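You operate a simulated robot arm through the tools that you are given. There is no shell and no other tool. Be economical: measure what you need, move in short steps, check, and stop when the job is done.

You run a simulated robot arm. Do the job below in one go: nothing can be reset, and whatever is moved stays where it is left.

## Task
Put the carton marked "26" from the top of the white bench on the top of the side table and the carton labelled "92" on the top of the wood-topped bench. Put the yellow tee on the top of the pale bench away on the upper shelf of the bench by the door. Put two of the clean filters from the top of the pale bench on the bench top before the white container. Take the black cap and put it on the top of the white bench. Put the white cup in the inside of the basin. Turn the tester dial to 2 bar. The order is free. Set down upright: carton, clean filter, white cup.

The check looks at the end state, three seconds after you hand in, the way a careful person would. Anything else that was tipped, shoved, dropped, spilled or broken makes it a failure. Lids that push on must go on centred and level and be pressed home; caps that screw on are set level and turned clockwise until they are tight.

## Robot
A 5-joint arm with a two-finger parallel gripper on a trunk, on a base that drives. Base frame: it is fixed to the floor where the robot stands at the start and does not move with it; the origin is under the middle of the robot, x ahead of it, y to its left, z up; the surface under the hand at the start is at about z = 904. Units: mm, rad, N and s.
With the tool pointing down near the work surface it reaches from about 580 to 940 mm from the robot's upright axis, wherever it stands. Its first joint turns from -2.601 to 2.601 rad. Places, roughly: bench top before the white container (23x40 cm) [-2840, -11020, 900]; black cap (4x4x2 cm) [-2800, -300, 900]; carton [750, 0, 1000]; clean filter [-3250, -14250, 1000]; clean filter (6x6x12 cm) [-3200, -14000, 900]; inside of the basin (17x19 cm) [-2900, -11800, 760]; tester dial [-2900, -15100, 900]; top of the side table [-2600, 500, 700]; top of the white bench [700, -200, 900]; top of the wood-topped bench [-2600, -1200, 900]; upper shelf of the bench by the door [-2100, -15800, 500]; white cup (7x7x10 cm) [-3200, -14400, 900]; yellow tee (16x15x6 cm) [-3200, -13600, 900]. Payload 1.57 kg.
The tool frame sits at the grasp point between the pads (the TCP): z along the fingers, y along the line on which they close. The tips reach 30 mm beyond it. Largest opening 110 mm; finger width 24, thickness 12; the body of the gripper, 48 by 112 mm, starts 78 mm behind the TCP.
Orientation is that of the tool frame in the base frame, as [roll, pitch, yaw] about the fixed x, y, z axes, in that order (R = Rz(yaw) Ry(pitch) Rx(roll)). With the fingers straight down and closing along the base's y, the tool's x points along the base's -x, its y along +y and its z along -z.

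## Interface
- The arm moves only by the tool servo_tool. Its argument "series" is a list of rows, each an object (a shift or turn left out is 0, a gripper value left out holds the last) with "offset": the shift along the base's x, y, z in units of 100 mm (1.0 is 100 mm), a list of three; "delta_rot": the turn, a rotation vector about the base's x, y, z in units of 120 degrees (1.0 is 120 degrees), a list of three; "claw": the opening in per cent of the stroke, from 0 (shut) to 100 (fully open). In form: [{"offset": [tx, ty, tz], "delta_rot": [rx, ry, rz], "claw": claw}, ...]. A call has 1 to 20 rows; each row is the pose to reach, as a shift and turn from the pose commanded when the call began. A call with a number of a shift or a turn outside -1 to 1 is refused whole. Rows are played at 5 a second. More than 50 mm and 0.15 rad between two rows, or a gripper value outside its range, and nothing of the call is played. A pose out of reach is approached as far as the arm can. The call stops where the force on the tool passes 40 N (or 10 N more than at its start, if that is more) or the arm is blocked; 0.2 s more then pass. Each finger travels about 72 mm/s and halts on what it meets, pressing with about 20 N; the grip force reading is that of the motor and also rises with nothing between the fingers. The clock runs only during rows and for 0.2 s after the last one: add rows that repeat a pose to give the fingers time. The reply holds the time, the measured pose of the TCP, the force on the tool along the base axes, the opening and the grip force, in the units named above and with some noise, with the torque about the TCP (base axes, N m) and any sound that the robot's microphone picked up.
- Cameras (640 x 400 px; columns grow to the right, rows downward): "scene" is now at [28.7, 193.2, 1850]; the picture's right is [-0.27, -0.96, 0.00], its down [-0.75, 0.21, -0.63] and it looks along [0.60, -0.17, -0.78] (base axes); focal length 292 px, centre (320, 200). "wrist" rides on the gripper at [70, 16, -141] in the tool frame; the picture's right is [-0.23, 0.97, 0.00], its down [-0.86, -0.20, -0.48] and it looks along [-0.47, -0.11, 0.88] (tool axes); focal length 222 px, centre (320, 200). There is no depth. A picture from a camera that has moved, and an enlarged one, comes with that camera's place and axes in the base frame and with its lens.
- get_image(camera): a new picture of that camera. No time passes.
- move_column(by): slides the trunk up (or, below 0, down) by that many mm; the arm and the scene camera ride with it, the base frame stays. It gives what a move gives, with no picture.
- roll_base(legs): drives the robot by 1 to 6 legs, each [ahead, turn to the left] in mm and rad, along the robot's own axes; the way and the turn of a leg run together, so that a leg with both is an arc; at most 1500 mm and 3.142 rad a leg. The arm and the cameras ride along, it lands a little off, and it stops where it bumps. It gives what a move gives.
- head_to(pan, tilt): turns the head with the scene camera to pan (to the left, within 2.705 rad either way) and tilt (down, from -0.506 to 1.204), counted from straight ahead of the robot. It gives what a move gives.
- close_up(camera, box): a new picture of the part [left, top, right, bottom] of that camera's present view, enlarged. No time passes.
- job_done(): hands the job in; it is judged then, once.

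Work in short steps. Places have to be worked out from the pictures, the camera data and where the tool is seen: move nearer, look again, correct. Check each grasp and each placing, and mend what went wrong. You have 217 turns and 202 pictures in all, those below and enlarged ones among them. Open the gripper and draw the arm clear of the work before you hand the job in, unless the task says otherwise; then end with one line.

The tools are called after ">>>" as a command line: name --argument value ..., lists and objects as JSON in quotes. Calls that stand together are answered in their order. servo_tool: Moves the arm, as the interface text tells. Its arguments: {"type":"object","properties":{"series":{"type":"array","items":{"type":"object","properties":{"offset":{"type":"array","items":{"type":"number"}},"delta_rot":{"type":"array","items":{"type":"number"}},"claw":{"type":"number"}}}}},"required":["series"]} The other tools are called the same way: move_column (by) slides the trunk up or down; roll_base (legs) drives the base; head_to (pan, tilt) turns the head that bears the scene camera; get_image (camera) takes a picture; close_up (camera, box) takes an enlarged picture of a part of a camera's view; job_done () hands the job in.

At the start:

```text
time_s: 0.0
position: [669.9, 175.8, 1144.2]
orientation: [3.141, 0.001, 3.13]
contact_force: [-0.7, -0.5, 0.5]
torque: [0.0, 0.01, -0.02]
gripper_width: 110.0
finger_force: 0.1
trunk travel left (down, up): [-878.0, 92.0]
robot x, y, heading: [-0.3, 45.9, 0.006]
head pan, tilt: [-0.274, 0.892]
```

scene: 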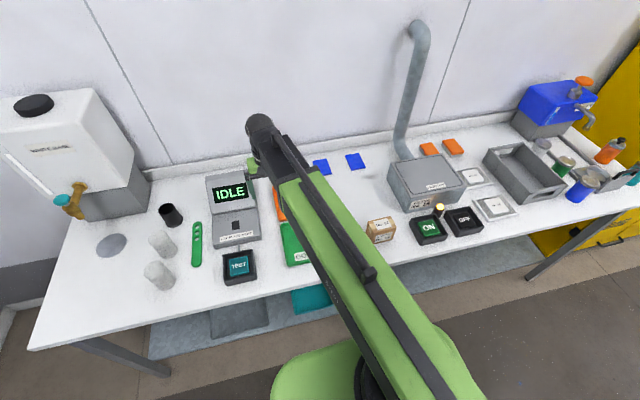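
wrist: 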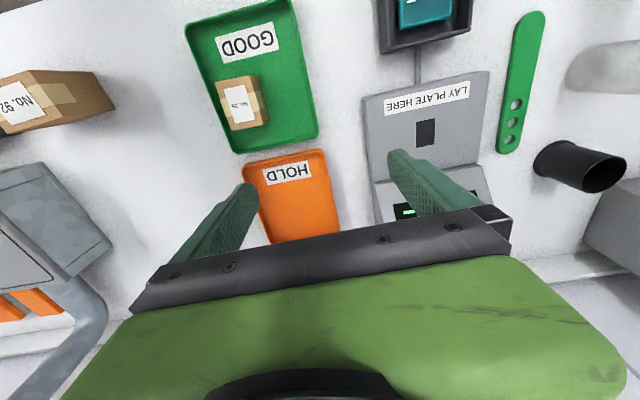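

The small carton in the GOOD tray and the carton "No. 92" are in the wrist view. I'll look closer at both before moving.

>>> close_up --camera "wrist" --box '[180, 0, 340, 160]'

>>> close_up --camera "wrist" --box '[0, 50, 120, 150]'

>>> close_up --camera "scene" --box '[260, 120, 500, 270]'

```text
2.50 times, centred on (260, 80) of wrist
camera zoom: at [600.0, 192.4, 1285.6], right [0.24, 0.97, 0.0], down [0.85, -0.21, 0.48], along [0.46, -0.11, -0.88], focal length 555 px, centre (470, 500)
```

zoom: 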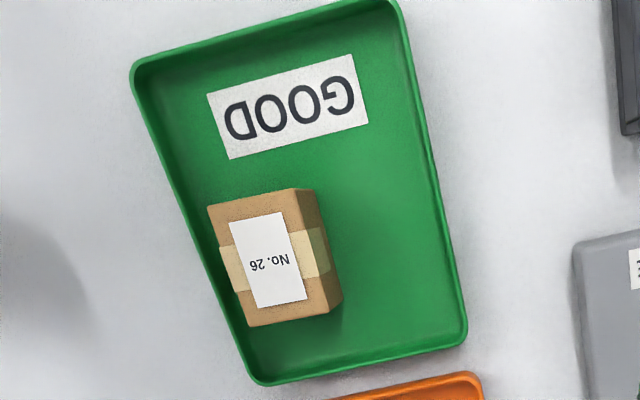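

```text
4.00 times, centred on (60, 100) of wrist
camera zoom: at [600.0, 192.4, 1285.6], right [0.24, 0.97, 0.0], down [0.85, -0.21, 0.48], along [0.46, -0.11, -0.88], focal length 888 px, centre (1360, 600)
```

zoom: 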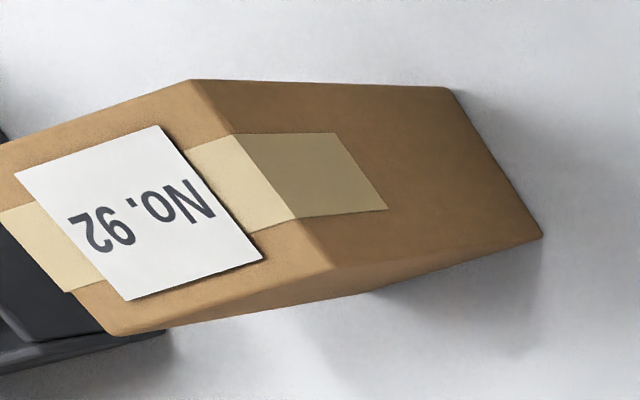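

```text
2.67 times, centred on (380, 195) of scene
camera zoom: at [28.7, 193.2, 1850.0], right [-0.27, -0.96, 0.0], down [-0.75, 0.21, -0.63], along [0.6, -0.17, -0.78], focal length 778 px, centre (160, 213)
```

zoom: 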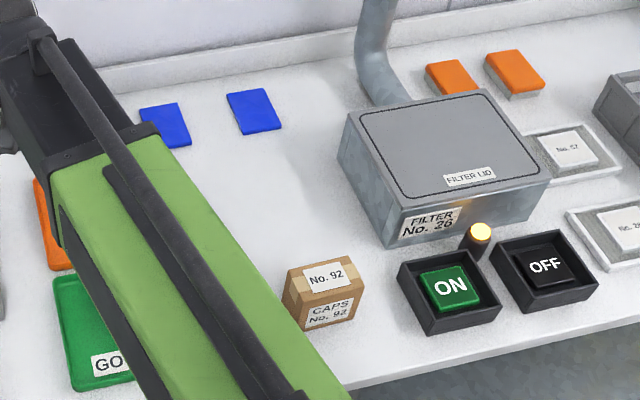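

Carton 26 is in the GOOD tray at about (602,77), 63x50 mm, top near z 955. Carton 92 is at about (535,-176), which is a bit too close, so I back up 110 mm.

>>> roll_base --legs '[[-110, 0]]'

```text
time_s: 1.2
position: [555.0, 179.5, 1145.9]
orientation: [3.142, 0.001, 3.132]
contact_force: [0.0, 0.1, 0.7]
torque: [0.0, -0.03, 0.03]
gripper_width: 109.8
finger_force: 0.1
trunk travel left (down, up): [-878.0, 92.0]
robot x, y, heading: [-111.4, 43.1, -0.002]
head pan, tilt: [-0.274, 0.892]
```

Moving over carton 26 while spinning the tool by 90° so it closes along x, with a stop above to look.

>>> servo_tool --series '[{"offset": [0.04, -0.1, 0], "delta_rot": [0, 0, -0.068]}, {"offset": [0.09, -0.2, 0], "delta_rot": [0, 0, -0.136]}, {"offset": [0.13, -0.3, 0], "delta_rot": [0, 0, -0.204]}, {"offset": [0.17, -0.4, 0], "delta_rot": [0, 0, -0.272]}, {"offset": [0.21, -0.5, 0], "delta_rot": [0, 0, -0.34]}, {"offset": [0.26, -0.6, 0], "delta_rot": [0, 0, -0.408]}, {"offset": [0.3, -0.7, 0], "delta_rot": [0, 0, -0.476]}, {"offset": [0.35, -0.8, 0], "delta_rot": [0, 0, -0.544]}, {"offset": [0.39, -0.9, 0], "delta_rot": [0, 0, -0.612]}, {"offset": [0.44, -1.0, -0.2], "delta_rot": [0, 0, -0.68]}, {"offset": [0.47, -1.0, -0.45], "delta_rot": [0, 0, -0.745]}, {"offset": [0.47, -1.0, -0.45], "delta_rot": [0, 0, -0.745]}]'

>>> get_image --camera "wrist"

```text
time_s: 3.8
position: [605.7, 78.0, 1144.1]
orientation: [3.141, -0.001, 1.571]
contact_force: [0.0, 0.2, 0.1]
torque: [0.01, -0.04, -0.02]
gripper_width: 110.0
finger_force: 0.1
out of reach, approached as far as the arm can: row 10, 11, 12
trunk travel left (down, up): [-878.0, 92.0]
robot x, y, heading: [-111.5, 45.7, -0.0]
head pan, tilt: [-0.274, 0.892]
```

```text
196 pictures are left
camera wrist: at [620.8, 146.9, 1285.6], right [0.97, -0.23, 0.0], down [-0.2, -0.85, 0.48], along [-0.11, -0.47, -0.88], focal length 222 px, centre (320, 200)
```

wrist: 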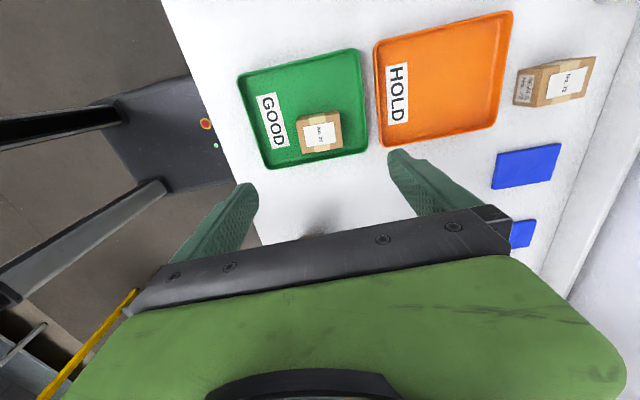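

The carton computes to (604,75), as estimated. The arm couldn't go lower here, so I use the trunk to descend.

>>> move_column --by -120

>>> get_image --camera "wrist"

```text
time_s: 5.3
position: [604.1, 78.4, 1024.7]
orientation: [-3.141, 0.001, 1.572]
contact_force: [0.6, -0.2, 0.0]
torque: [0.01, 0.03, 0.0]
gripper_width: 110.2
finger_force: 0.0
trunk travel left (down, up): [-758.0, 212.0]
robot x, y, heading: [-109.2, 42.7, 0.002]
head pan, tilt: [-0.274, 0.892]
```

```text
195 pictures are left
camera wrist: at [620.6, 146.9, 1165.7], right [0.97, -0.23, 0.0], down [-0.2, -0.86, 0.48], along [-0.11, -0.47, -0.88], focal length 222 px, centre (320, 200)
```

wrist: 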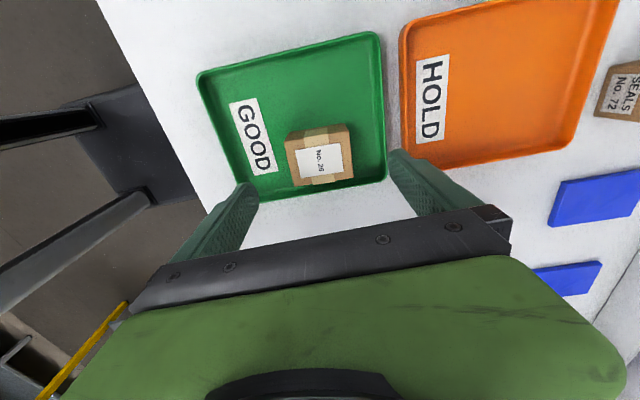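

Aligned. Descending 80 mm so the tips end at about z 915, straddling the carton.

>>> move_column --by -80

>>> servo_tool --series '[{"claw": 60}, {"claw": 45}, {"claw": 45}, {"claw": 45}, {"claw": 45}]'

>>> get_image --camera "wrist"

```text
time_s: 6.5
position: [604.4, 78.9, 944.4]
orientation: [-3.141, -0.001, 1.572]
contact_force: [0.4, 0.4, 0.1]
torque: [-0.03, 0.0, 0.05]
gripper_width: 110.0
finger_force: 0.1
trunk travel left (down, up): [-678.0, 292.0]
robot x, y, heading: [-111.6, 44.7, 0.006]
head pan, tilt: [-0.274, 0.892]
```

```text
time_s: 7.7
position: [604.4, 78.0, 944.1]
orientation: [3.141, 0.0, 1.571]
contact_force: [0.4, -1.3, 0.7]
torque: [-0.01, 0.02, 0.02]
gripper_width: 66.0
finger_force: 19.7
trunk travel left (down, up): [-678.0, 292.0]
robot x, y, heading: [-109.4, 45.4, 0.001]
head pan, tilt: [-0.274, 0.892]
```

```text
194 pictures are left
camera wrist: at [620.6, 146.9, 1085.7], right [0.97, -0.23, 0.0], down [-0.2, -0.86, 0.48], along [-0.11, -0.47, -0.88], focal length 222 px, centre (320, 200)
```

wrist: 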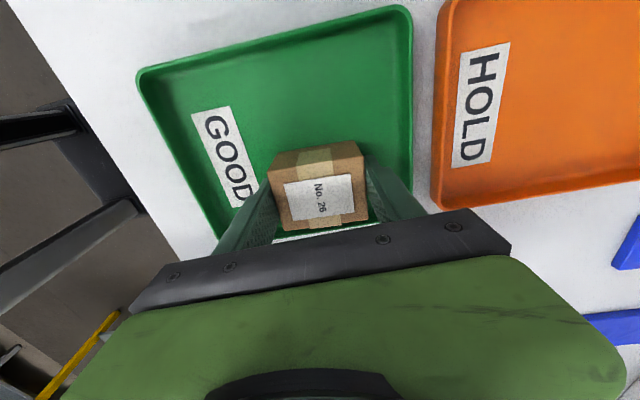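

Gripped at 66 mm. Lift with the trunk and look behind to plan the drive.

>>> move_column --by 200

>>> head_to --pan 2.6 --tilt 0.35

>>> get_image --camera "scene"

>>> get_image --camera "wrist"

```text
time_s: 9.8
position: [604.8, 78.0, 1144.2]
orientation: [3.141, 0.0, 1.574]
contact_force: [0.3, 0.1, 0.0]
torque: [0.02, 0.01, 0.03]
gripper_width: 65.6
finger_force: 19.8
trunk travel left (down, up): [-878.0, 92.0]
robot x, y, heading: [-109.9, 45.6, 0.001]
head pan, tilt: [-0.274, 0.892]
```

```text
time_s: 12.3
position: [604.2, 77.1, 1144.3]
orientation: [-3.141, -0.001, 1.574]
contact_force: [-0.3, -0.4, -2.0]
torque: [-0.01, -0.01, 0.05]
gripper_width: 65.0
finger_force: 20.2
trunk travel left (down, up): [-878.0, 92.0]
robot x, y, heading: [-110.4, 43.9, -0.003]
head pan, tilt: [2.601, 0.351]
```

```text
193 pictures are left
camera scene: at [-235.5, 261.4, 1896.9], right [0.51, 0.86, 0.0], down [0.29, -0.18, -0.94], along [-0.81, 0.48, -0.34], focal length 292 px, centre (320, 200)
```

scene: 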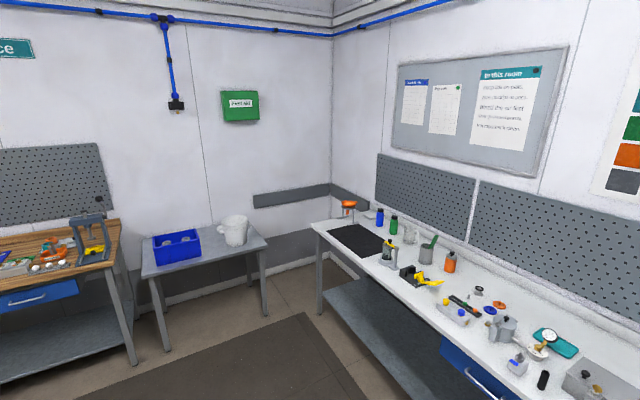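

```text
192 pictures are left
camera wrist: at [620.7, 146.9, 1285.6], right [0.97, -0.23, 0.0], down [-0.2, -0.86, 0.48], along [-0.11, -0.47, -0.88], focal length 222 px, centre (320, 200)
```

wrist: 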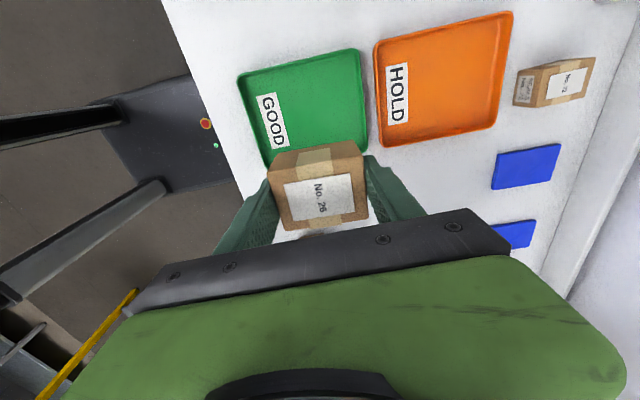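

The side table with a blue bin and white jug is across the room; its free front gap is around (-2395, 575). I back off, turn and drive up to it.

>>> roll_base --legs '[[-400, 0], [0, 2.69], [1300, 0], [0, 0.45]]'

>>> head_to --pan -0.1 --tilt 0.8

>>> get_image --camera "scene"

>>> get_image --camera "wrist"

```text
time_s: 28.6
position: [-2380.4, 784.0, 1143.9]
orientation: [-3.14, 0.0, -1.672]
contact_force: [-0.9, 1.4, -0.9]
torque: [-0.08, -0.04, 0.0]
gripper_width: 64.5
finger_force: 20.3
trunk travel left (down, up): [-878.0, 92.0]
robot x, y, heading: [-1663.0, 728.0, 3.031]
head pan, tilt: [2.601, 0.351]
```

```text
time_s: 31.0
position: [-2379.3, 783.6, 1144.4]
orientation: [-3.141, 0.0, -1.671]
contact_force: [-0.7, -0.2, -0.6]
torque: [-0.03, 0.03, 0.01]
gripper_width: 64.6
finger_force: 19.8
trunk travel left (down, up): [-878.0, 92.0]
robot x, y, heading: [-1668.6, 728.2, 3.032]
head pan, tilt: [-0.099, 0.799]
```

```text
191 pictures are left
camera scene: at [-1720.2, 568.5, 1857.2], right [0.21, 0.98, 0.0], down [0.7, -0.15, -0.7], along [-0.68, 0.15, -0.72], focal length 292 px, centre (320, 200)
```

scene: 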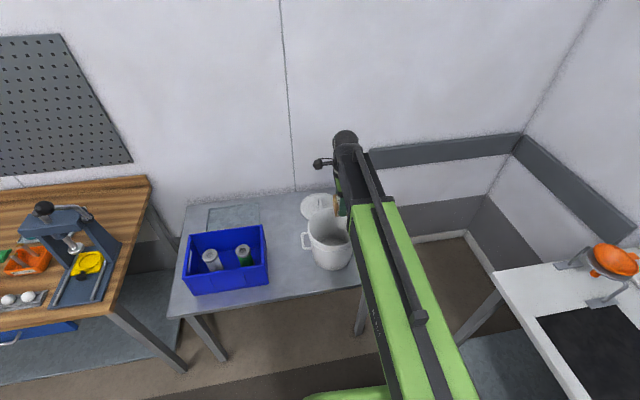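

```text
190 pictures are left
camera wrist: at [-2402.5, 715.2, 1285.6], right [-0.95, 0.33, 0.0], down [0.29, 0.83, 0.48], along [0.16, 0.45, -0.88], focal length 222 px, centre (320, 200)
```

wrist: 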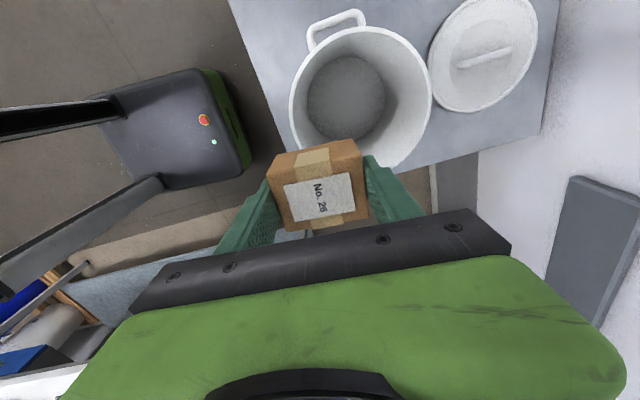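

I landed slightly right; the free gap between bin and pot is around (-2400, 567). Turn the base 0.3 left to swing the carton over.

>>> roll_base --legs '[[0, 0.3]]'

```text
time_s: 32.4
position: [-2364.7, 569.0, 1145.5]
orientation: [3.141, 0.0, -1.372]
contact_force: [-1.0, 1.1, -0.8]
torque: [-0.07, -0.02, -0.01]
gripper_width: 64.5
finger_force: 19.8
trunk travel left (down, up): [-878.0, 92.0]
robot x, y, heading: [-1668.5, 715.6, -2.968]
head pan, tilt: [-0.099, 0.799]
```

Small correction in x and yaw, then look.

>>> servo_tool --series '[{"offset": [-0.18, 0, 0], "delta_rot": [0, 0, -0.05]}, {"offset": [-0.36, -0.02, 0], "delta_rot": [0, 0, -0.095]}, {"offset": [-0.36, -0.02, 0], "delta_rot": [0, 0, -0.095]}]'

>>> move_column --by -200

>>> get_image --camera "wrist"

>>> get_image --camera "scene"

```text
time_s: 33.2
position: [-2402.6, 568.2, 1144.7]
orientation: [-3.141, 0.0, -1.572]
contact_force: [0.3, 0.7, -1.6]
torque: [0.0, 0.03, -0.01]
gripper_width: 64.5
finger_force: 20.2
trunk travel left (down, up): [-878.0, 92.0]
robot x, y, heading: [-1665.3, 719.9, -2.962]
head pan, tilt: [-0.099, 0.799]
```

```text
time_s: 35.4
position: [-2403.4, 566.9, 944.4]
orientation: [3.141, 0.0, -1.571]
contact_force: [-0.9, 0.0, -0.7]
torque: [0.02, 0.0, 0.05]
gripper_width: 64.8
finger_force: 19.5
trunk travel left (down, up): [-678.0, 292.0]
robot x, y, heading: [-1666.4, 717.4, -2.964]
head pan, tilt: [-0.099, 0.799]
```

```text
189 pictures are left
camera wrist: at [-2419.1, 497.5, 1085.6], right [-0.97, 0.23, 0.0], down [0.2, 0.85, 0.48], along [0.11, 0.47, -0.88], focal length 222 px, centre (320, 200)
```

wrist: 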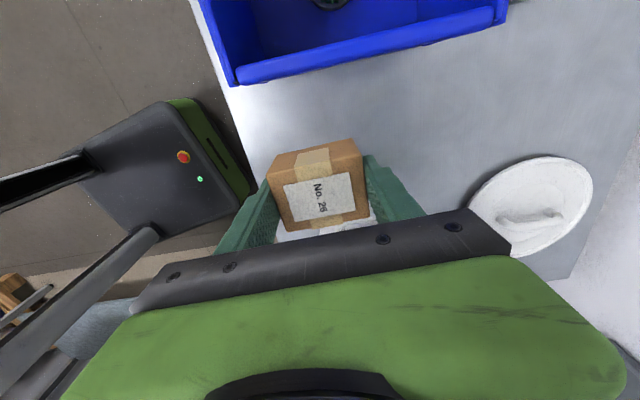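

```text
188 pictures are left
camera scene: at [-1673.0, 551.8, 1657.3], right [-0.08, 1.0, 0.0], down [0.71, 0.06, -0.7], along [-0.7, -0.05, -0.72], focal length 292 px, centre (320, 200)
```

scene: 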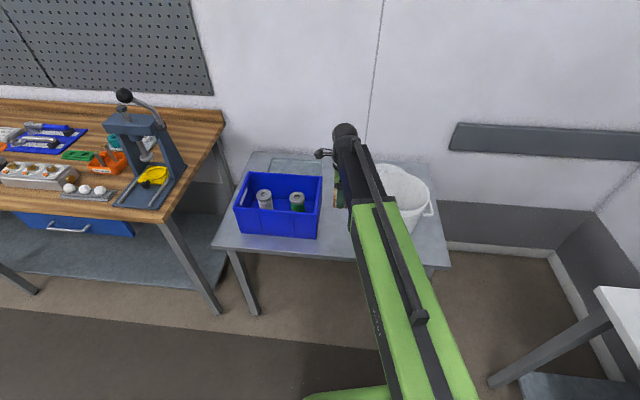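

Clear of bin and pot. Lower further toward the table.

>>> move_column --by -185

>>> get_image --camera "wrist"

>>> get_image --camera "scene"

```text
time_s: 37.2
position: [-2400.3, 567.6, 769.7]
orientation: [3.139, 0.001, -1.572]
contact_force: [0.8, -0.4, 45.8]
torque: [0.07, -1.11, -0.01]
gripper_width: 64.5
finger_force: 20.4
trunk travel left (down, up): [-500.0, 470.0]
robot x, y, heading: [-1667.8, 718.5, -2.967]
head pan, tilt: [-0.099, 0.799]
stopped: the force on the tool passed its limit at 448 N (the readings are from after the stop); the commanded pose is now the measured one
```

```text
187 pictures are left
camera wrist: at [-2417.0, 498.0, 911.2], right [-0.97, 0.23, 0.0], down [0.2, 0.86, 0.48], along [0.11, 0.47, -0.88], focal length 222 px, centre (320, 200)
```

wrist: 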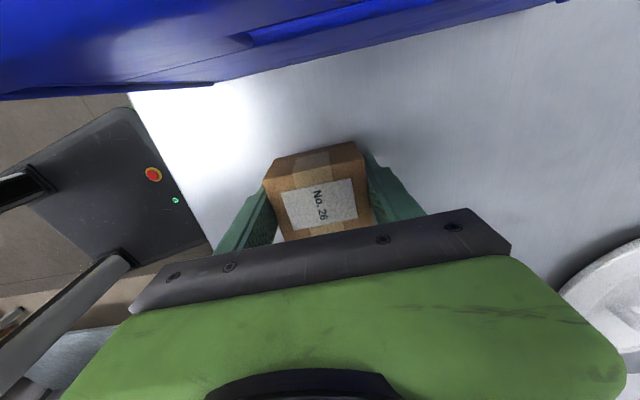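

```text
186 pictures are left
camera scene: at [-1668.8, 552.6, 1480.5], right [-0.08, 1.0, 0.0], down [0.71, 0.05, -0.7], along [-0.7, -0.05, -0.71], focal length 292 px, centre (320, 200)
```

scene: 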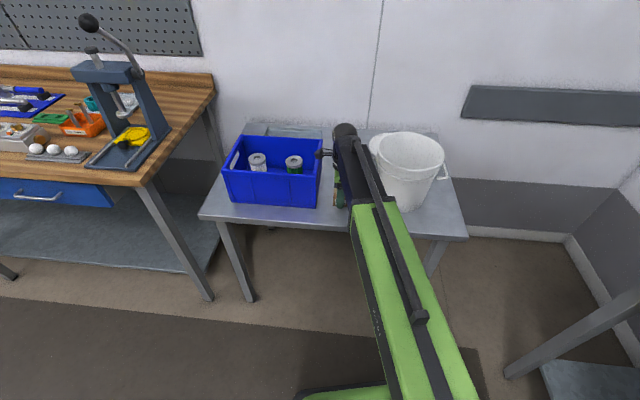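

Contact came at carton bottom z≈733, and the table edge seen from both heights also gives z≈733, so the carton stands on the table. Release and lift gently.

>>> servo_tool --series '[{"claw": 75}, {"claw": 90}, {"claw": 90}, {"claw": 90}]'

>>> move_column --by 150

>>> get_image --camera "wrist"

```text
time_s: 37.5
position: [-2402.6, 568.4, 770.3]
orientation: [3.135, -0.001, -1.571]
contact_force: [-14.0, -3.1, 62.7]
torque: [0.1, -2.07, 0.11]
gripper_width: 69.4
finger_force: 0.2
trunk travel left (down, up): [-500.0, 470.0]
robot x, y, heading: [-1663.6, 716.7, -2.96]
head pan, tilt: [-0.099, 0.799]
stopped in row 1: the force on the tool passed its limit at 60 N (the readings are from after the stop); the commanded pose is now the measured one
```

```text
time_s: 39.2
position: [-2405.3, 568.1, 917.2]
orientation: [3.14, 0.001, -1.57]
contact_force: [-0.7, 0.2, 0.2]
torque: [-0.02, 0.01, 0.03]
gripper_width: 82.3
finger_force: 0.1
trunk travel left (down, up): [-650.0, 320.0]
robot x, y, heading: [-1667.0, 719.7, -2.969]
head pan, tilt: [-0.099, 0.799]
```

```text
185 pictures are left
camera wrist: at [-2420.4, 497.5, 1058.1], right [-0.97, 0.23, 0.0], down [0.2, 0.86, 0.48], along [0.11, 0.47, -0.88], focal length 222 px, centre (320, 200)
```

wrist: 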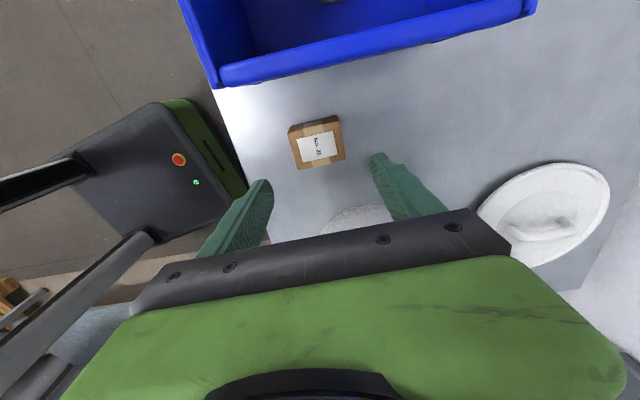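

Carton 26 stands upright on the side table. Next the black cap at about (-2800,-300) on the wood bench; raise and look there.

>>> move_column --by 230

>>> head_to --pan 0.55 --tilt 0.6

>>> get_image --camera "scene"

```text
time_s: 41.7
position: [-2405.0, 568.0, 1147.4]
orientation: [3.141, 0.001, -1.571]
contact_force: [0.5, -1.0, 0.5]
torque: [0.0, 0.02, 0.05]
gripper_width: 82.5
finger_force: 0.1
trunk travel left (down, up): [-880.0, 90.0]
robot x, y, heading: [-1665.4, 718.8, -2.964]
head pan, tilt: [-0.099, 0.799]
```

```text
time_s: 42.7
position: [-2404.0, 568.2, 1147.2]
orientation: [3.138, 0.001, -1.572]
contact_force: [-0.5, -0.1, -1.1]
torque: [-0.02, 0.0, -0.04]
gripper_width: 82.4
finger_force: 0.1
trunk travel left (down, up): [-880.0, 90.0]
robot x, y, heading: [-1667.5, 715.1, -2.964]
head pan, tilt: [0.55, 0.6]
```

```text
184 pictures are left
camera scene: at [-1658.8, 499.4, 1876.6], right [-0.66, 0.75, 0.0], down [0.42, 0.38, -0.82], along [-0.62, -0.55, -0.57], focal length 292 px, centre (320, 200)
```

scene: 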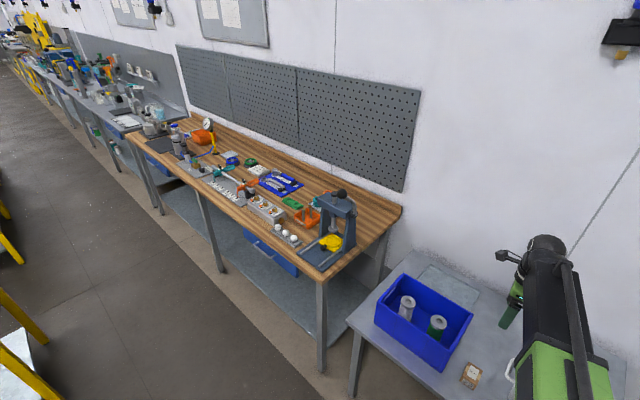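

>>> close_up --camera "scene" --box '[230, 150, 390, 270]'

```text
3.33 times, centred on (310, 210) of scene
camera zoom: at [-1658.8, 499.4, 1876.6], right [-0.66, 0.75, 0.0], down [0.42, 0.38, -0.82], along [-0.62, -0.55, -0.57], focal length 972 px, centre (353, 167)
```

zoom: 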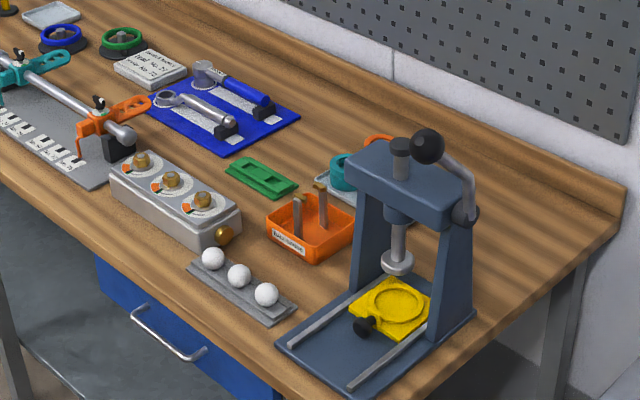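

The cap should be near or behind the press. I'll drive round to face that bench section from a safe distance and look.

>>> roll_base --legs '[[-500, 0], [0, 0.99], [1330, 0], [0, -1.16]]'

>>> head_to --pan 0 --tilt 0.6

>>> get_image --camera "scene"

```text
time_s: 57.4
position: [-2431.7, -436.8, 1148.7]
orientation: [3.139, 0.002, -1.744]
contact_force: [-0.2, -1.4, 0.0]
torque: [0.09, 0.01, -0.03]
gripper_width: 82.5
finger_force: 0.1
trunk travel left (down, up): [-880.0, 90.0]
robot x, y, heading: [-1679.1, -390.0, -3.125]
head pan, tilt: [0.55, 0.6]
```

```text
time_s: 58.3
position: [-2433.6, -433.8, 1147.6]
orientation: [3.139, 0.0, -1.743]
contact_force: [-0.2, 0.2, 0.4]
torque: [-0.01, -0.02, -0.01]
gripper_width: 82.7
finger_force: 0.0
trunk travel left (down, up): [-880.0, 90.0]
robot x, y, heading: [-1680.6, -394.3, -3.13]
head pan, tilt: [0.0, 0.6]
```

```text
182 pictures are left
camera scene: at [-1721.7, -563.2, 1876.6], right [-0.01, 1.0, 0.0], down [0.56, 0.01, -0.83], along [-0.83, -0.01, -0.56], focal length 292 px, centre (320, 200)
```

scene: 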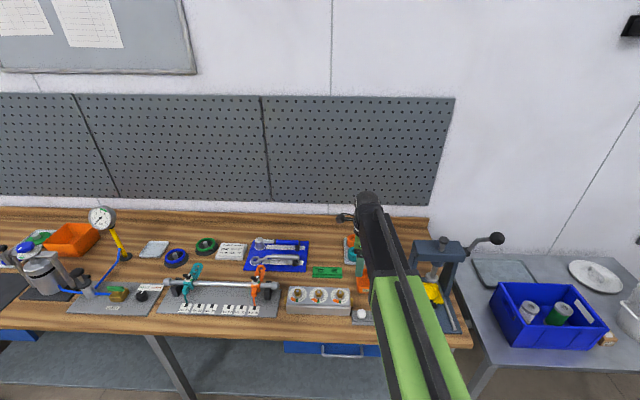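

>>> get_image --camera "wrist"

```text
181 pictures are left
camera wrist: at [-2460.5, -501.3, 1288.2], right [-0.92, 0.39, 0.0], down [0.34, 0.81, 0.48], along [0.18, 0.44, -0.88], focal length 222 px, centre (320, 200)
```

wrist: 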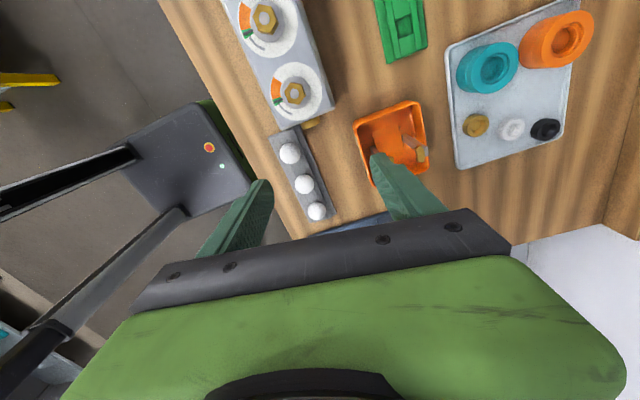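

The black cap lies on a metal tray at about (-2771,-293), next to a white one. Closer look.

>>> close_up --camera "wrist" --box '[430, 0, 610, 180]'

```text
2.22 times, centred on (520, 90) of wrist
camera zoom: at [-2460.5, -501.3, 1288.2], right [-0.92, 0.39, 0.0], down [0.34, 0.81, 0.48], along [0.18, 0.44, -0.88], focal length 494 px, centre (-124, 444)
```

zoom: 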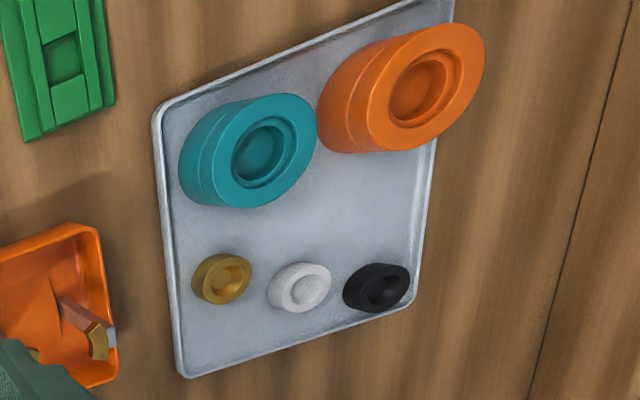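

Drive 260 mm closer and spin the tool to close across the row of caps (yaw -0.41), then look down.

>>> roll_base --legs '[[260, 0]]'

>>> servo_tool --series '[{"delta_rot": [0, 0, 0.07]}, {"delta_rot": [0, 0, 0.14]}, {"delta_rot": [0, 0, 0.21]}, {"delta_rot": [0, 0, 0.28]}, {"delta_rot": [0, 0, 0.35]}, {"delta_rot": [0, 0, 0.42]}, {"delta_rot": [0, 0, 0.49]}, {"delta_rot": [0, 0, 0.56]}, {"delta_rot": [0, 0, 0.636]}, {"delta_rot": [0, 0, 0.636]}]'

>>> get_image --camera "wrist"

```text
time_s: 60.2
position: [-2698.2, -438.9, 1146.4]
orientation: [3.14, -0.001, -1.743]
contact_force: [-0.8, -0.3, 0.2]
torque: [0.01, 0.0, 0.02]
gripper_width: 82.6
finger_force: 0.1
trunk travel left (down, up): [-880.0, 90.0]
robot x, y, heading: [-1945.0, -396.3, -3.127]
head pan, tilt: [0.0, 0.6]
```

```text
refused: row 9 steps farther than a row can; nothing moved
```

```text
179 pictures are left
camera wrist: at [-2726.7, -505.9, 1287.3], right [-0.92, 0.39, 0.0], down [0.34, 0.81, 0.48], along [0.19, 0.44, -0.88], focal length 222 px, centre (320, 200)
```

wrist: 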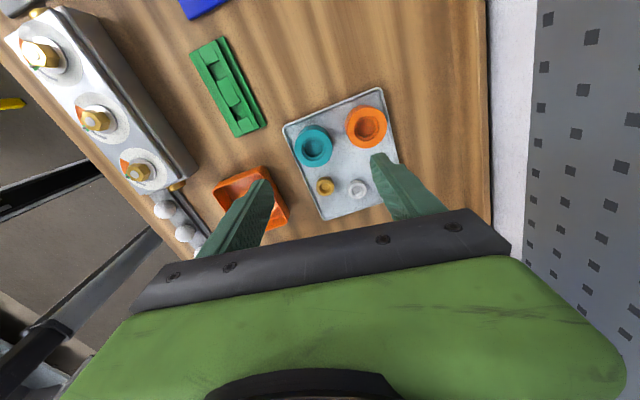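

Same turn with a finer last step, moving toward the cap as well.

>>> servo_tool --series '[{"offset": [-0.08, 0.1, 0], "delta_rot": [0, 0, 0.07]}, {"offset": [-0.16, 0.2, 0], "delta_rot": [0, 0, 0.14]}, {"offset": [-0.24, 0.3, 0], "delta_rot": [0, 0, 0.21]}, {"offset": [-0.32, 0.4, 0], "delta_rot": [0, 0, 0.28]}, {"offset": [-0.4, 0.5, 0], "delta_rot": [0, 0, 0.35]}, {"offset": [-0.48, 0.6, 0], "delta_rot": [0, 0, 0.42]}, {"offset": [-0.56, 0.7, 0], "delta_rot": [0, 0, 0.49]}, {"offset": [-0.62, 0.8, 0], "delta_rot": [0, 0, 0.56]}, {"offset": [-0.66, 0.9, 0], "delta_rot": [0, 0, 0.6]}, {"offset": [-0.7, 1.0, 0], "delta_rot": [0, 0, 0.636]}, {"offset": [-0.7, 1.0, 0], "delta_rot": [0, 0, 0.636]}]'

>>> get_image --camera "wrist"

>>> get_image --camera "scene"

```text
time_s: 62.6
position: [-2768.0, -339.2, 1147.5]
orientation: [3.14, 0.001, -0.409]
contact_force: [-0.4, 1.4, -0.1]
torque: [-0.02, -0.03, 0.02]
gripper_width: 82.5
finger_force: 0.0
trunk travel left (down, up): [-880.0, 90.0]
robot x, y, heading: [-1944.3, -393.6, -3.129]
head pan, tilt: [0.0, 0.6]
```

```text
178 pictures are left
camera wrist: at [-2709.9, -382.1, 1288.2], right [-0.6, -0.8, 0.0], down [-0.71, 0.52, 0.48], along [-0.39, 0.28, -0.88], focal length 222 px, centre (320, 200)
```

wrist: 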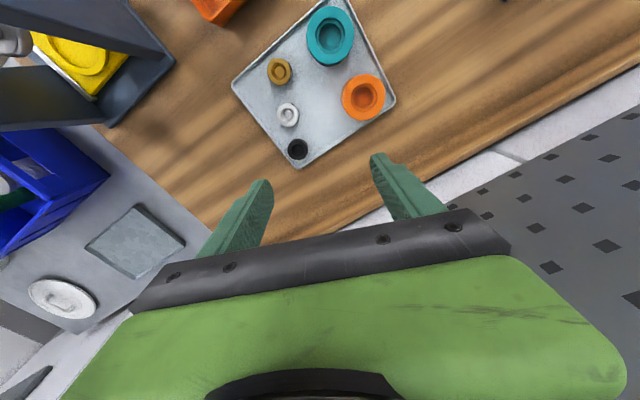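

```text
177 pictures are left
camera scene: at [-1986.5, -567.1, 1876.6], right [-0.01, 1.0, 0.0], down [0.56, 0.01, -0.83], along [-0.83, -0.01, -0.56], focal length 292 px, centre (320, 200)
```

scene: 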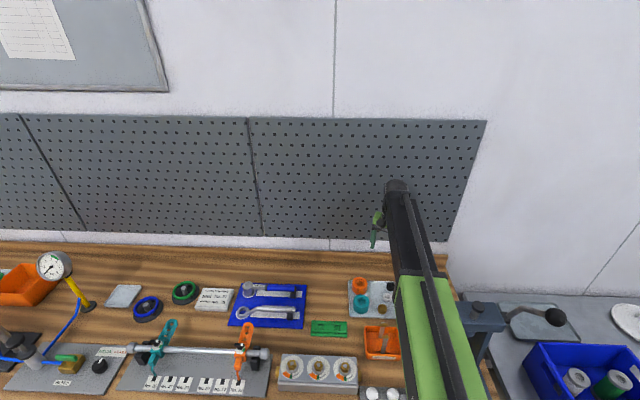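

Cap computes to (-2771,-291). Centre above it, narrow the claw to ~66 mm, and lower most of the way.

>>> servo_tool --series '[{"offset": [-0.02, 0.25, 0], "claw": 62}, {"offset": [-0.03, 0.48, 0], "claw": 60}, {"offset": [-0.03, 0.48, 0], "claw": 60}]'

>>> move_column --by -160

>>> get_image --camera "wrist"

```text
time_s: 63.4
position: [-2770.5, -291.4, 1146.7]
orientation: [3.139, 0.001, -0.409]
contact_force: [0.2, 0.4, -0.1]
torque: [-0.01, 0.01, -0.01]
gripper_width: 66.1
finger_force: 0.0
trunk travel left (down, up): [-880.0, 90.0]
robot x, y, heading: [-1944.6, -392.7, -3.129]
head pan, tilt: [0.0, 0.6]
```

```text
time_s: 65.2
position: [-2770.6, -289.9, 986.1]
orientation: [3.138, 0.001, -0.41]
contact_force: [0.2, 0.3, -0.4]
torque: [-0.01, -0.01, 0.03]
gripper_width: 66.0
finger_force: 0.1
trunk travel left (down, up): [-720.0, 250.0]
robot x, y, heading: [-1943.4, -398.3, -3.123]
head pan, tilt: [0.0, 0.6]
```

```text
176 pictures are left
camera wrist: at [-2713.0, -334.6, 1128.2], right [-0.6, -0.8, 0.0], down [-0.7, 0.52, 0.48], along [-0.38, 0.28, -0.88], focal length 222 px, centre (320, 200)
```

wrist: 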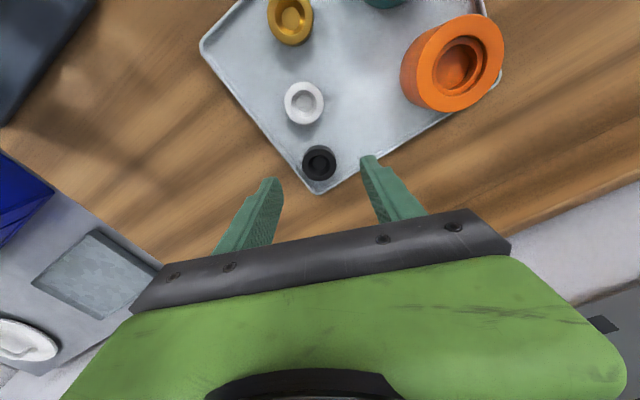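

Aligned over the cap. Try servo descent to TCP z≈945 (tips ~915, above the rim).

>>> servo_tool --series '[{"offset": [0, -0.01, -0.15]}, {"offset": [0, -0.01, -0.3]}, {"offset": [0, -0.01, -0.41]}, {"offset": [0, -0.01, -0.41]}]'

>>> get_image --camera "wrist"

```text
time_s: 66.2
position: [-2770.3, -291.4, 987.9]
orientation: [3.141, -0.001, -0.41]
contact_force: [0.3, -0.1, 1.1]
torque: [-0.01, 0.03, 0.02]
gripper_width: 65.9
finger_force: 0.1
out of reach, approached as far as the arm can: row 1, 2, 3, 4
trunk travel left (down, up): [-720.0, 250.0]
robot x, y, heading: [-1947.3, -394.8, -3.125]
head pan, tilt: [0.0, 0.6]
```

```text
175 pictures are left
camera wrist: at [-2713.0, -334.6, 1128.2], right [-0.6, -0.8, 0.0], down [-0.7, 0.52, 0.48], along [-0.38, 0.28, -0.88], focal length 222 px, centre (320, 200)
```

wrist: 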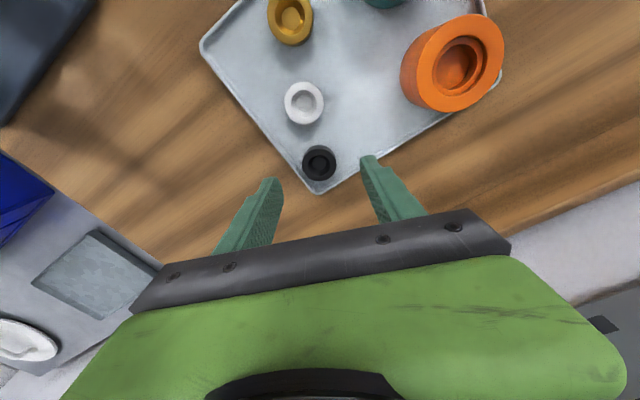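

The arm is at its lower limit relative to the trunk. I'll raise the arm 60 mm by servo and lower the trunk, which gives me fine servo descent.

>>> servo_tool --series '[{"offset": [0, 0, 0.3]}, {"offset": [0, 0, 0.6]}, {"offset": [0, 0, 0.6]}]'

>>> move_column --by -80

```text
time_s: 67.0
position: [-2770.7, -291.6, 986.8]
orientation: [3.139, 0.0, -0.41]
contact_force: [-0.9, -0.8, 0.7]
torque: [0.0, -0.01, 0.0]
gripper_width: 66.1
finger_force: 0.0
out of reach, approached as far as the arm can: row 1, 2, 3
trunk travel left (down, up): [-720.0, 250.0]
robot x, y, heading: [-1947.6, -394.6, -3.131]
head pan, tilt: [0.0, 0.6]
```

```text
time_s: 67.8
position: [-2768.9, -290.5, 941.5]
orientation: [-3.137, 0.003, -0.409]
contact_force: [13.7, -5.3, 28.8]
torque: [0.66, -1.09, -0.18]
gripper_width: 66.8
finger_force: 0.4
trunk travel left (down, up): [-672.0, 298.0]
robot x, y, heading: [-1945.5, -395.7, -3.127]
head pan, tilt: [0.0, 0.6]
stopped: the force on the tool passed its limit at 256 N (the readings are from after the stop); the commanded pose is now the measured one
```

The arm moves only horizontally, so height is trunk-only; the tips touched something at z≈911. Look.

>>> get_image --camera "wrist"

```text
174 pictures are left
camera wrist: at [-2710.3, -335.0, 1082.7], right [-0.6, -0.8, 0.0], down [-0.7, 0.52, 0.48], along [-0.39, 0.29, -0.88], focal length 222 px, centre (320, 200)
```

wrist: 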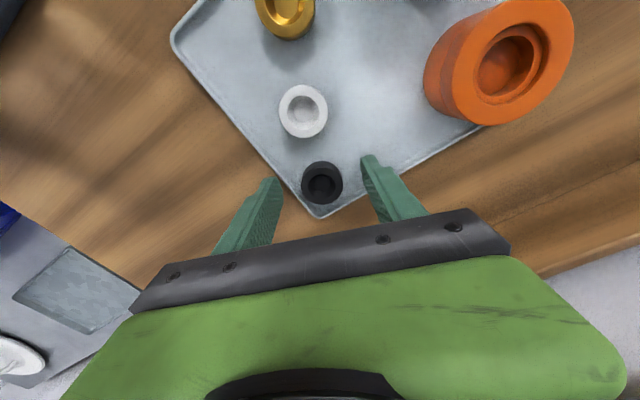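

The tips rest on the tray rim. Raise 4 mm and close on the cap.

>>> move_column --by 4

>>> servo_tool --series '[{"claw": 45}, {"claw": 30}, {"claw": 20}, {"claw": 20}, {"claw": 20}, {"claw": 20}]'

>>> get_image --camera "wrist"

```text
time_s: 68.3
position: [-2772.7, -289.1, 944.3]
orientation: [-3.14, 0.007, -0.41]
contact_force: [0.4, -0.4, -0.5]
torque: [-0.01, 0.01, 0.0]
gripper_width: 65.7
finger_force: 0.1
trunk travel left (down, up): [-676.0, 294.0]
robot x, y, heading: [-1944.2, -392.7, -3.131]
head pan, tilt: [0.0, 0.6]
```

```text
time_s: 69.7
position: [-2771.5, -288.5, 944.3]
orientation: [-3.138, 0.005, -0.409]
contact_force: [0.0, -1.3, 0.8]
torque: [0.01, -0.01, 0.05]
gripper_width: 32.1
finger_force: 20.2
trunk travel left (down, up): [-676.0, 294.0]
robot x, y, heading: [-1944.6, -394.9, -3.131]
head pan, tilt: [0.0, 0.6]
```

```text
173 pictures are left
camera wrist: at [-2714.2, -333.9, 1083.8], right [-0.6, -0.8, 0.0], down [-0.7, 0.52, 0.48], along [-0.39, 0.29, -0.88], focal length 222 px, centre (320, 200)
```

wrist: 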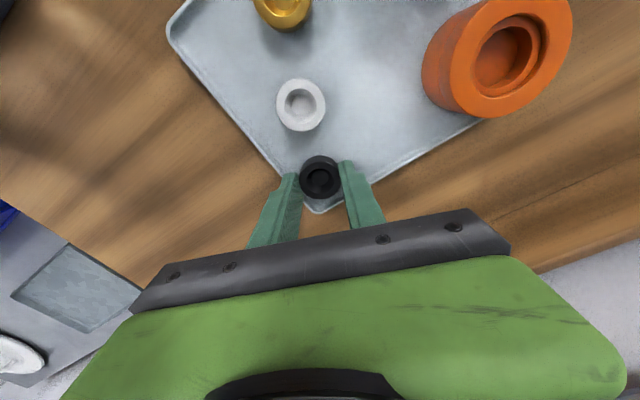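

Gripped (32 mm, 20 N). Lift and check the cap comes along.

>>> move_column --by 200

>>> get_image --camera "wrist"

```text
time_s: 71.9
position: [-2772.2, -289.4, 1143.1]
orientation: [-3.139, 0.006, -0.408]
contact_force: [0.2, 0.7, -0.3]
torque: [-0.05, -0.04, 0.01]
gripper_width: 32.4
finger_force: 19.9
trunk travel left (down, up): [-876.0, 94.0]
robot x, y, heading: [-1946.4, -393.8, -3.13]
head pan, tilt: [0.0, 0.6]
```

```text
172 pictures are left
camera wrist: at [-2714.3, -333.9, 1283.7], right [-0.6, -0.8, 0.0], down [-0.7, 0.52, 0.48], along [-0.39, 0.29, -0.88], focal length 222 px, centre (320, 200)
```

wrist: 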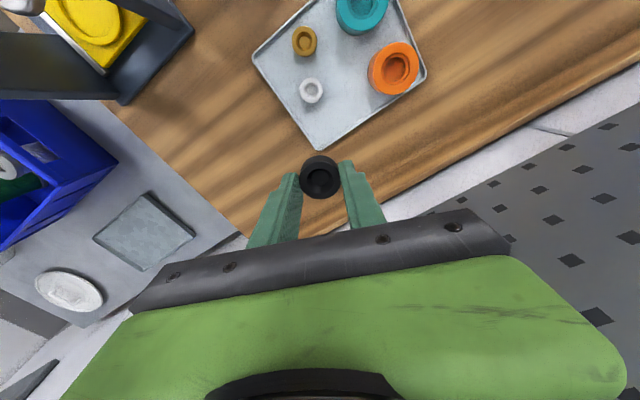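

The cap is held. Now drive back to the white bench; stop short of the final alignment to check the landing.

>>> roll_base --legs '[[-500, 0], [0, -2.877], [1200, 0]]'

>>> head_to --pan -0.2 --tilt 0.8

```text
time_s: 87.3
position: [548.6, 94.2, 1143.3]
orientation: [-3.137, 0.006, 3.01]
contact_force: [0.6, 0.3, -0.4]
torque: [0.02, 0.0, -0.01]
gripper_width: 32.3
finger_force: 20.7
trunk travel left (down, up): [-876.0, 94.0]
robot x, y, heading: [-276.2, -31.4, 0.288]
head pan, tilt: [0.0, 0.6]
```

```text
time_s: 88.0
position: [548.6, 93.5, 1143.5]
orientation: [-3.139, 0.006, 3.009]
contact_force: [0.2, -0.7, 0.0]
torque: [-0.02, 0.0, 0.01]
gripper_width: 32.3
finger_force: 20.1
trunk travel left (down, up): [-876.0, 94.0]
robot x, y, heading: [-277.4, -30.8, 0.283]
head pan, tilt: [-0.201, 0.799]
```

>>> roll_base --legs '[[0, -0.285], [135, 0]]'

>>> get_image --camera "scene"

>>> get_image --camera "wrist"

```text
time_s: 90.3
position: [685.6, -145.5, 1141.0]
orientation: [-3.138, 0.003, 2.723]
contact_force: [0.9, 0.8, 0.0]
torque: [-0.04, 0.03, 0.01]
gripper_width: 32.3
finger_force: 20.1
trunk travel left (down, up): [-876.0, 94.0]
robot x, y, heading: [-140.8, -28.0, 0.007]
head pan, tilt: [-0.201, 0.799]
```

```text
171 pictures are left
camera scene: at [-105.5, 123.7, 1855.8], right [-0.19, -0.98, 0.0], down [-0.7, 0.14, -0.7], along [0.68, -0.13, -0.72], focal length 292 px, centre (320, 200)
```

scene: 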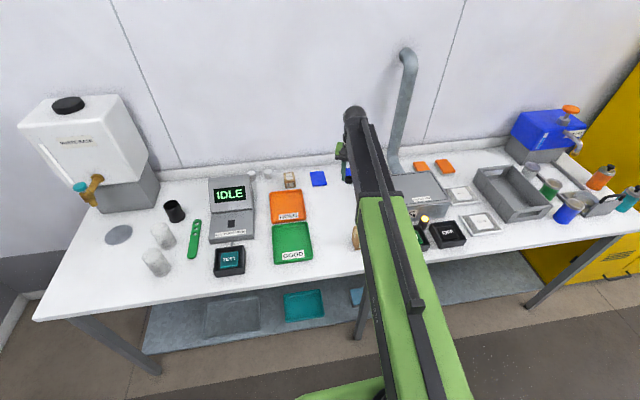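

```text
170 pictures are left
camera wrist: at [628.9, -101.5, 1282.4], right [0.6, 0.8, 0.0], down [0.7, -0.53, 0.48], along [0.38, -0.29, -0.88], focal length 222 px, centre (320, 200)
```

wrist: 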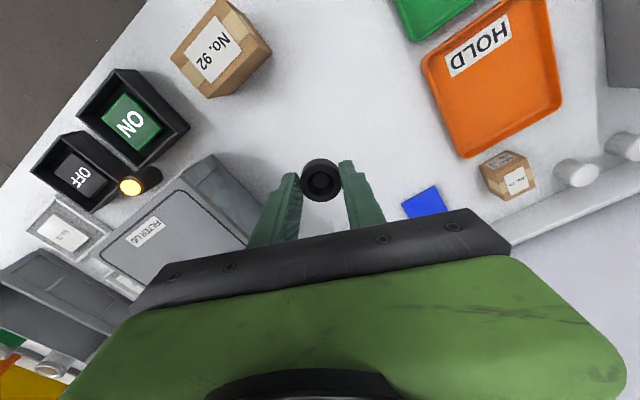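

The spot under the cap is free. Lower in stages.

>>> move_column --by -185

>>> move_column --by -8

>>> get_image --camera "wrist"

```text
time_s: 92.3
position: [683.9, -144.9, 957.0]
orientation: [-3.14, 0.006, 2.722]
contact_force: [1.2, 0.0, 0.2]
torque: [0.02, -0.01, 0.0]
gripper_width: 32.3
finger_force: 19.4
trunk travel left (down, up): [-691.0, 279.0]
robot x, y, heading: [-145.3, -27.2, 0.006]
head pan, tilt: [-0.201, 0.799]
```

```text
time_s: 92.9
position: [683.1, -143.4, 949.6]
orientation: [-3.137, 0.006, 2.722]
contact_force: [-0.7, 0.1, -1.2]
torque: [-0.02, 0.02, 0.04]
gripper_width: 32.0
finger_force: 19.7
trunk travel left (down, up): [-683.0, 287.0]
robot x, y, heading: [-142.9, -29.8, 0.007]
head pan, tilt: [-0.201, 0.799]
```

```text
169 pictures are left
camera wrist: at [626.8, -101.2, 1090.8], right [0.6, 0.8, 0.0], down [0.7, -0.53, 0.48], along [0.39, -0.29, -0.88], focal length 222 px, centre (320, 200)
```

wrist: 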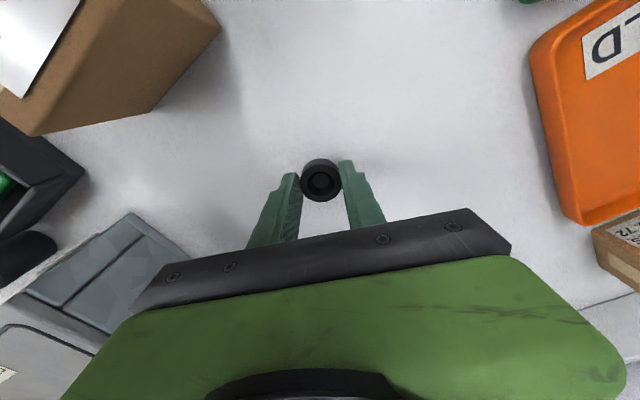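

Not in contact yet; two more small steps.

>>> move_column --by -5

>>> move_column --by -4

```text
time_s: 93.4
position: [685.6, -144.1, 944.9]
orientation: [-3.138, 0.004, 2.722]
contact_force: [-0.7, -0.1, 0.0]
torque: [-0.05, 0.0, 0.02]
gripper_width: 32.1
finger_force: 20.1
trunk travel left (down, up): [-678.0, 292.0]
robot x, y, heading: [-142.5, -28.9, 0.003]
head pan, tilt: [-0.201, 0.799]
```

```text
time_s: 94.0
position: [684.5, -143.6, 940.6]
orientation: [-3.138, 0.005, 2.722]
contact_force: [0.1, -0.1, -0.3]
torque: [0.03, 0.02, 0.0]
gripper_width: 32.4
finger_force: 20.6
trunk travel left (down, up): [-674.0, 296.0]
robot x, y, heading: [-143.9, -25.5, 0.007]
head pan, tilt: [-0.201, 0.799]
```

>>> move_column --by -3

>>> move_column --by -2

```text
time_s: 94.5
position: [684.2, -143.6, 937.8]
orientation: [-3.138, 0.005, 2.724]
contact_force: [0.1, -1.0, -0.4]
torque: [-0.01, -0.01, 0.02]
gripper_width: 31.8
finger_force: 20.3
trunk travel left (down, up): [-671.0, 299.0]
robot x, y, heading: [-144.9, -32.3, 0.005]
head pan, tilt: [-0.201, 0.799]
```

```text
time_s: 95.0
position: [684.9, -143.4, 936.8]
orientation: [-3.14, 0.004, 2.723]
contact_force: [3.2, 0.3, 9.1]
torque: [0.03, -0.13, 0.01]
gripper_width: 32.3
finger_force: 19.7
trunk travel left (down, up): [-669.0, 301.0]
robot x, y, heading: [-142.3, -28.0, 0.008]
head pan, tilt: [-0.201, 0.799]
```

Contact (9 N): the cap sits on the bench. Release and rise.

>>> servo_tool --series '[{"claw": 40}, {"claw": 50}, {"claw": 60}, {"claw": 60}]'

>>> move_column --by 205

>>> get_image --camera "wrist"

```text
time_s: 96.0
position: [684.5, -144.2, 935.7]
orientation: [-3.138, 0.007, 2.721]
contact_force: [-0.2, -1.3, 0.9]
torque: [0.01, -0.02, -0.02]
gripper_width: 66.0
finger_force: 0.1
trunk travel left (down, up): [-669.0, 301.0]
robot x, y, heading: [-140.0, -27.4, 0.009]
head pan, tilt: [-0.201, 0.799]
```

```text
time_s: 98.2
position: [684.8, -143.8, 1140.0]
orientation: [-3.138, 0.005, 2.722]
contact_force: [0.8, -0.3, -0.2]
torque: [-0.03, 0.01, 0.0]
gripper_width: 65.8
finger_force: 0.0
trunk travel left (down, up): [-874.0, 96.0]
robot x, y, heading: [-140.1, -26.8, 0.007]
head pan, tilt: [-0.201, 0.799]
```

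```text
168 pictures are left
camera wrist: at [626.8, -101.2, 1281.7], right [0.6, 0.8, 0.0], down [0.7, -0.53, 0.48], along [0.39, -0.29, -0.88], focal length 222 px, centre (320, 200)
```

wrist: 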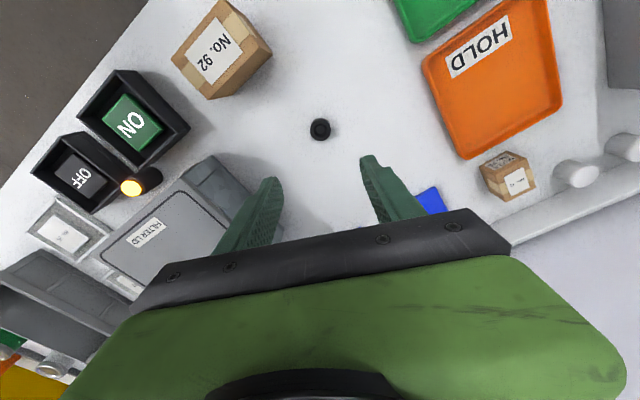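

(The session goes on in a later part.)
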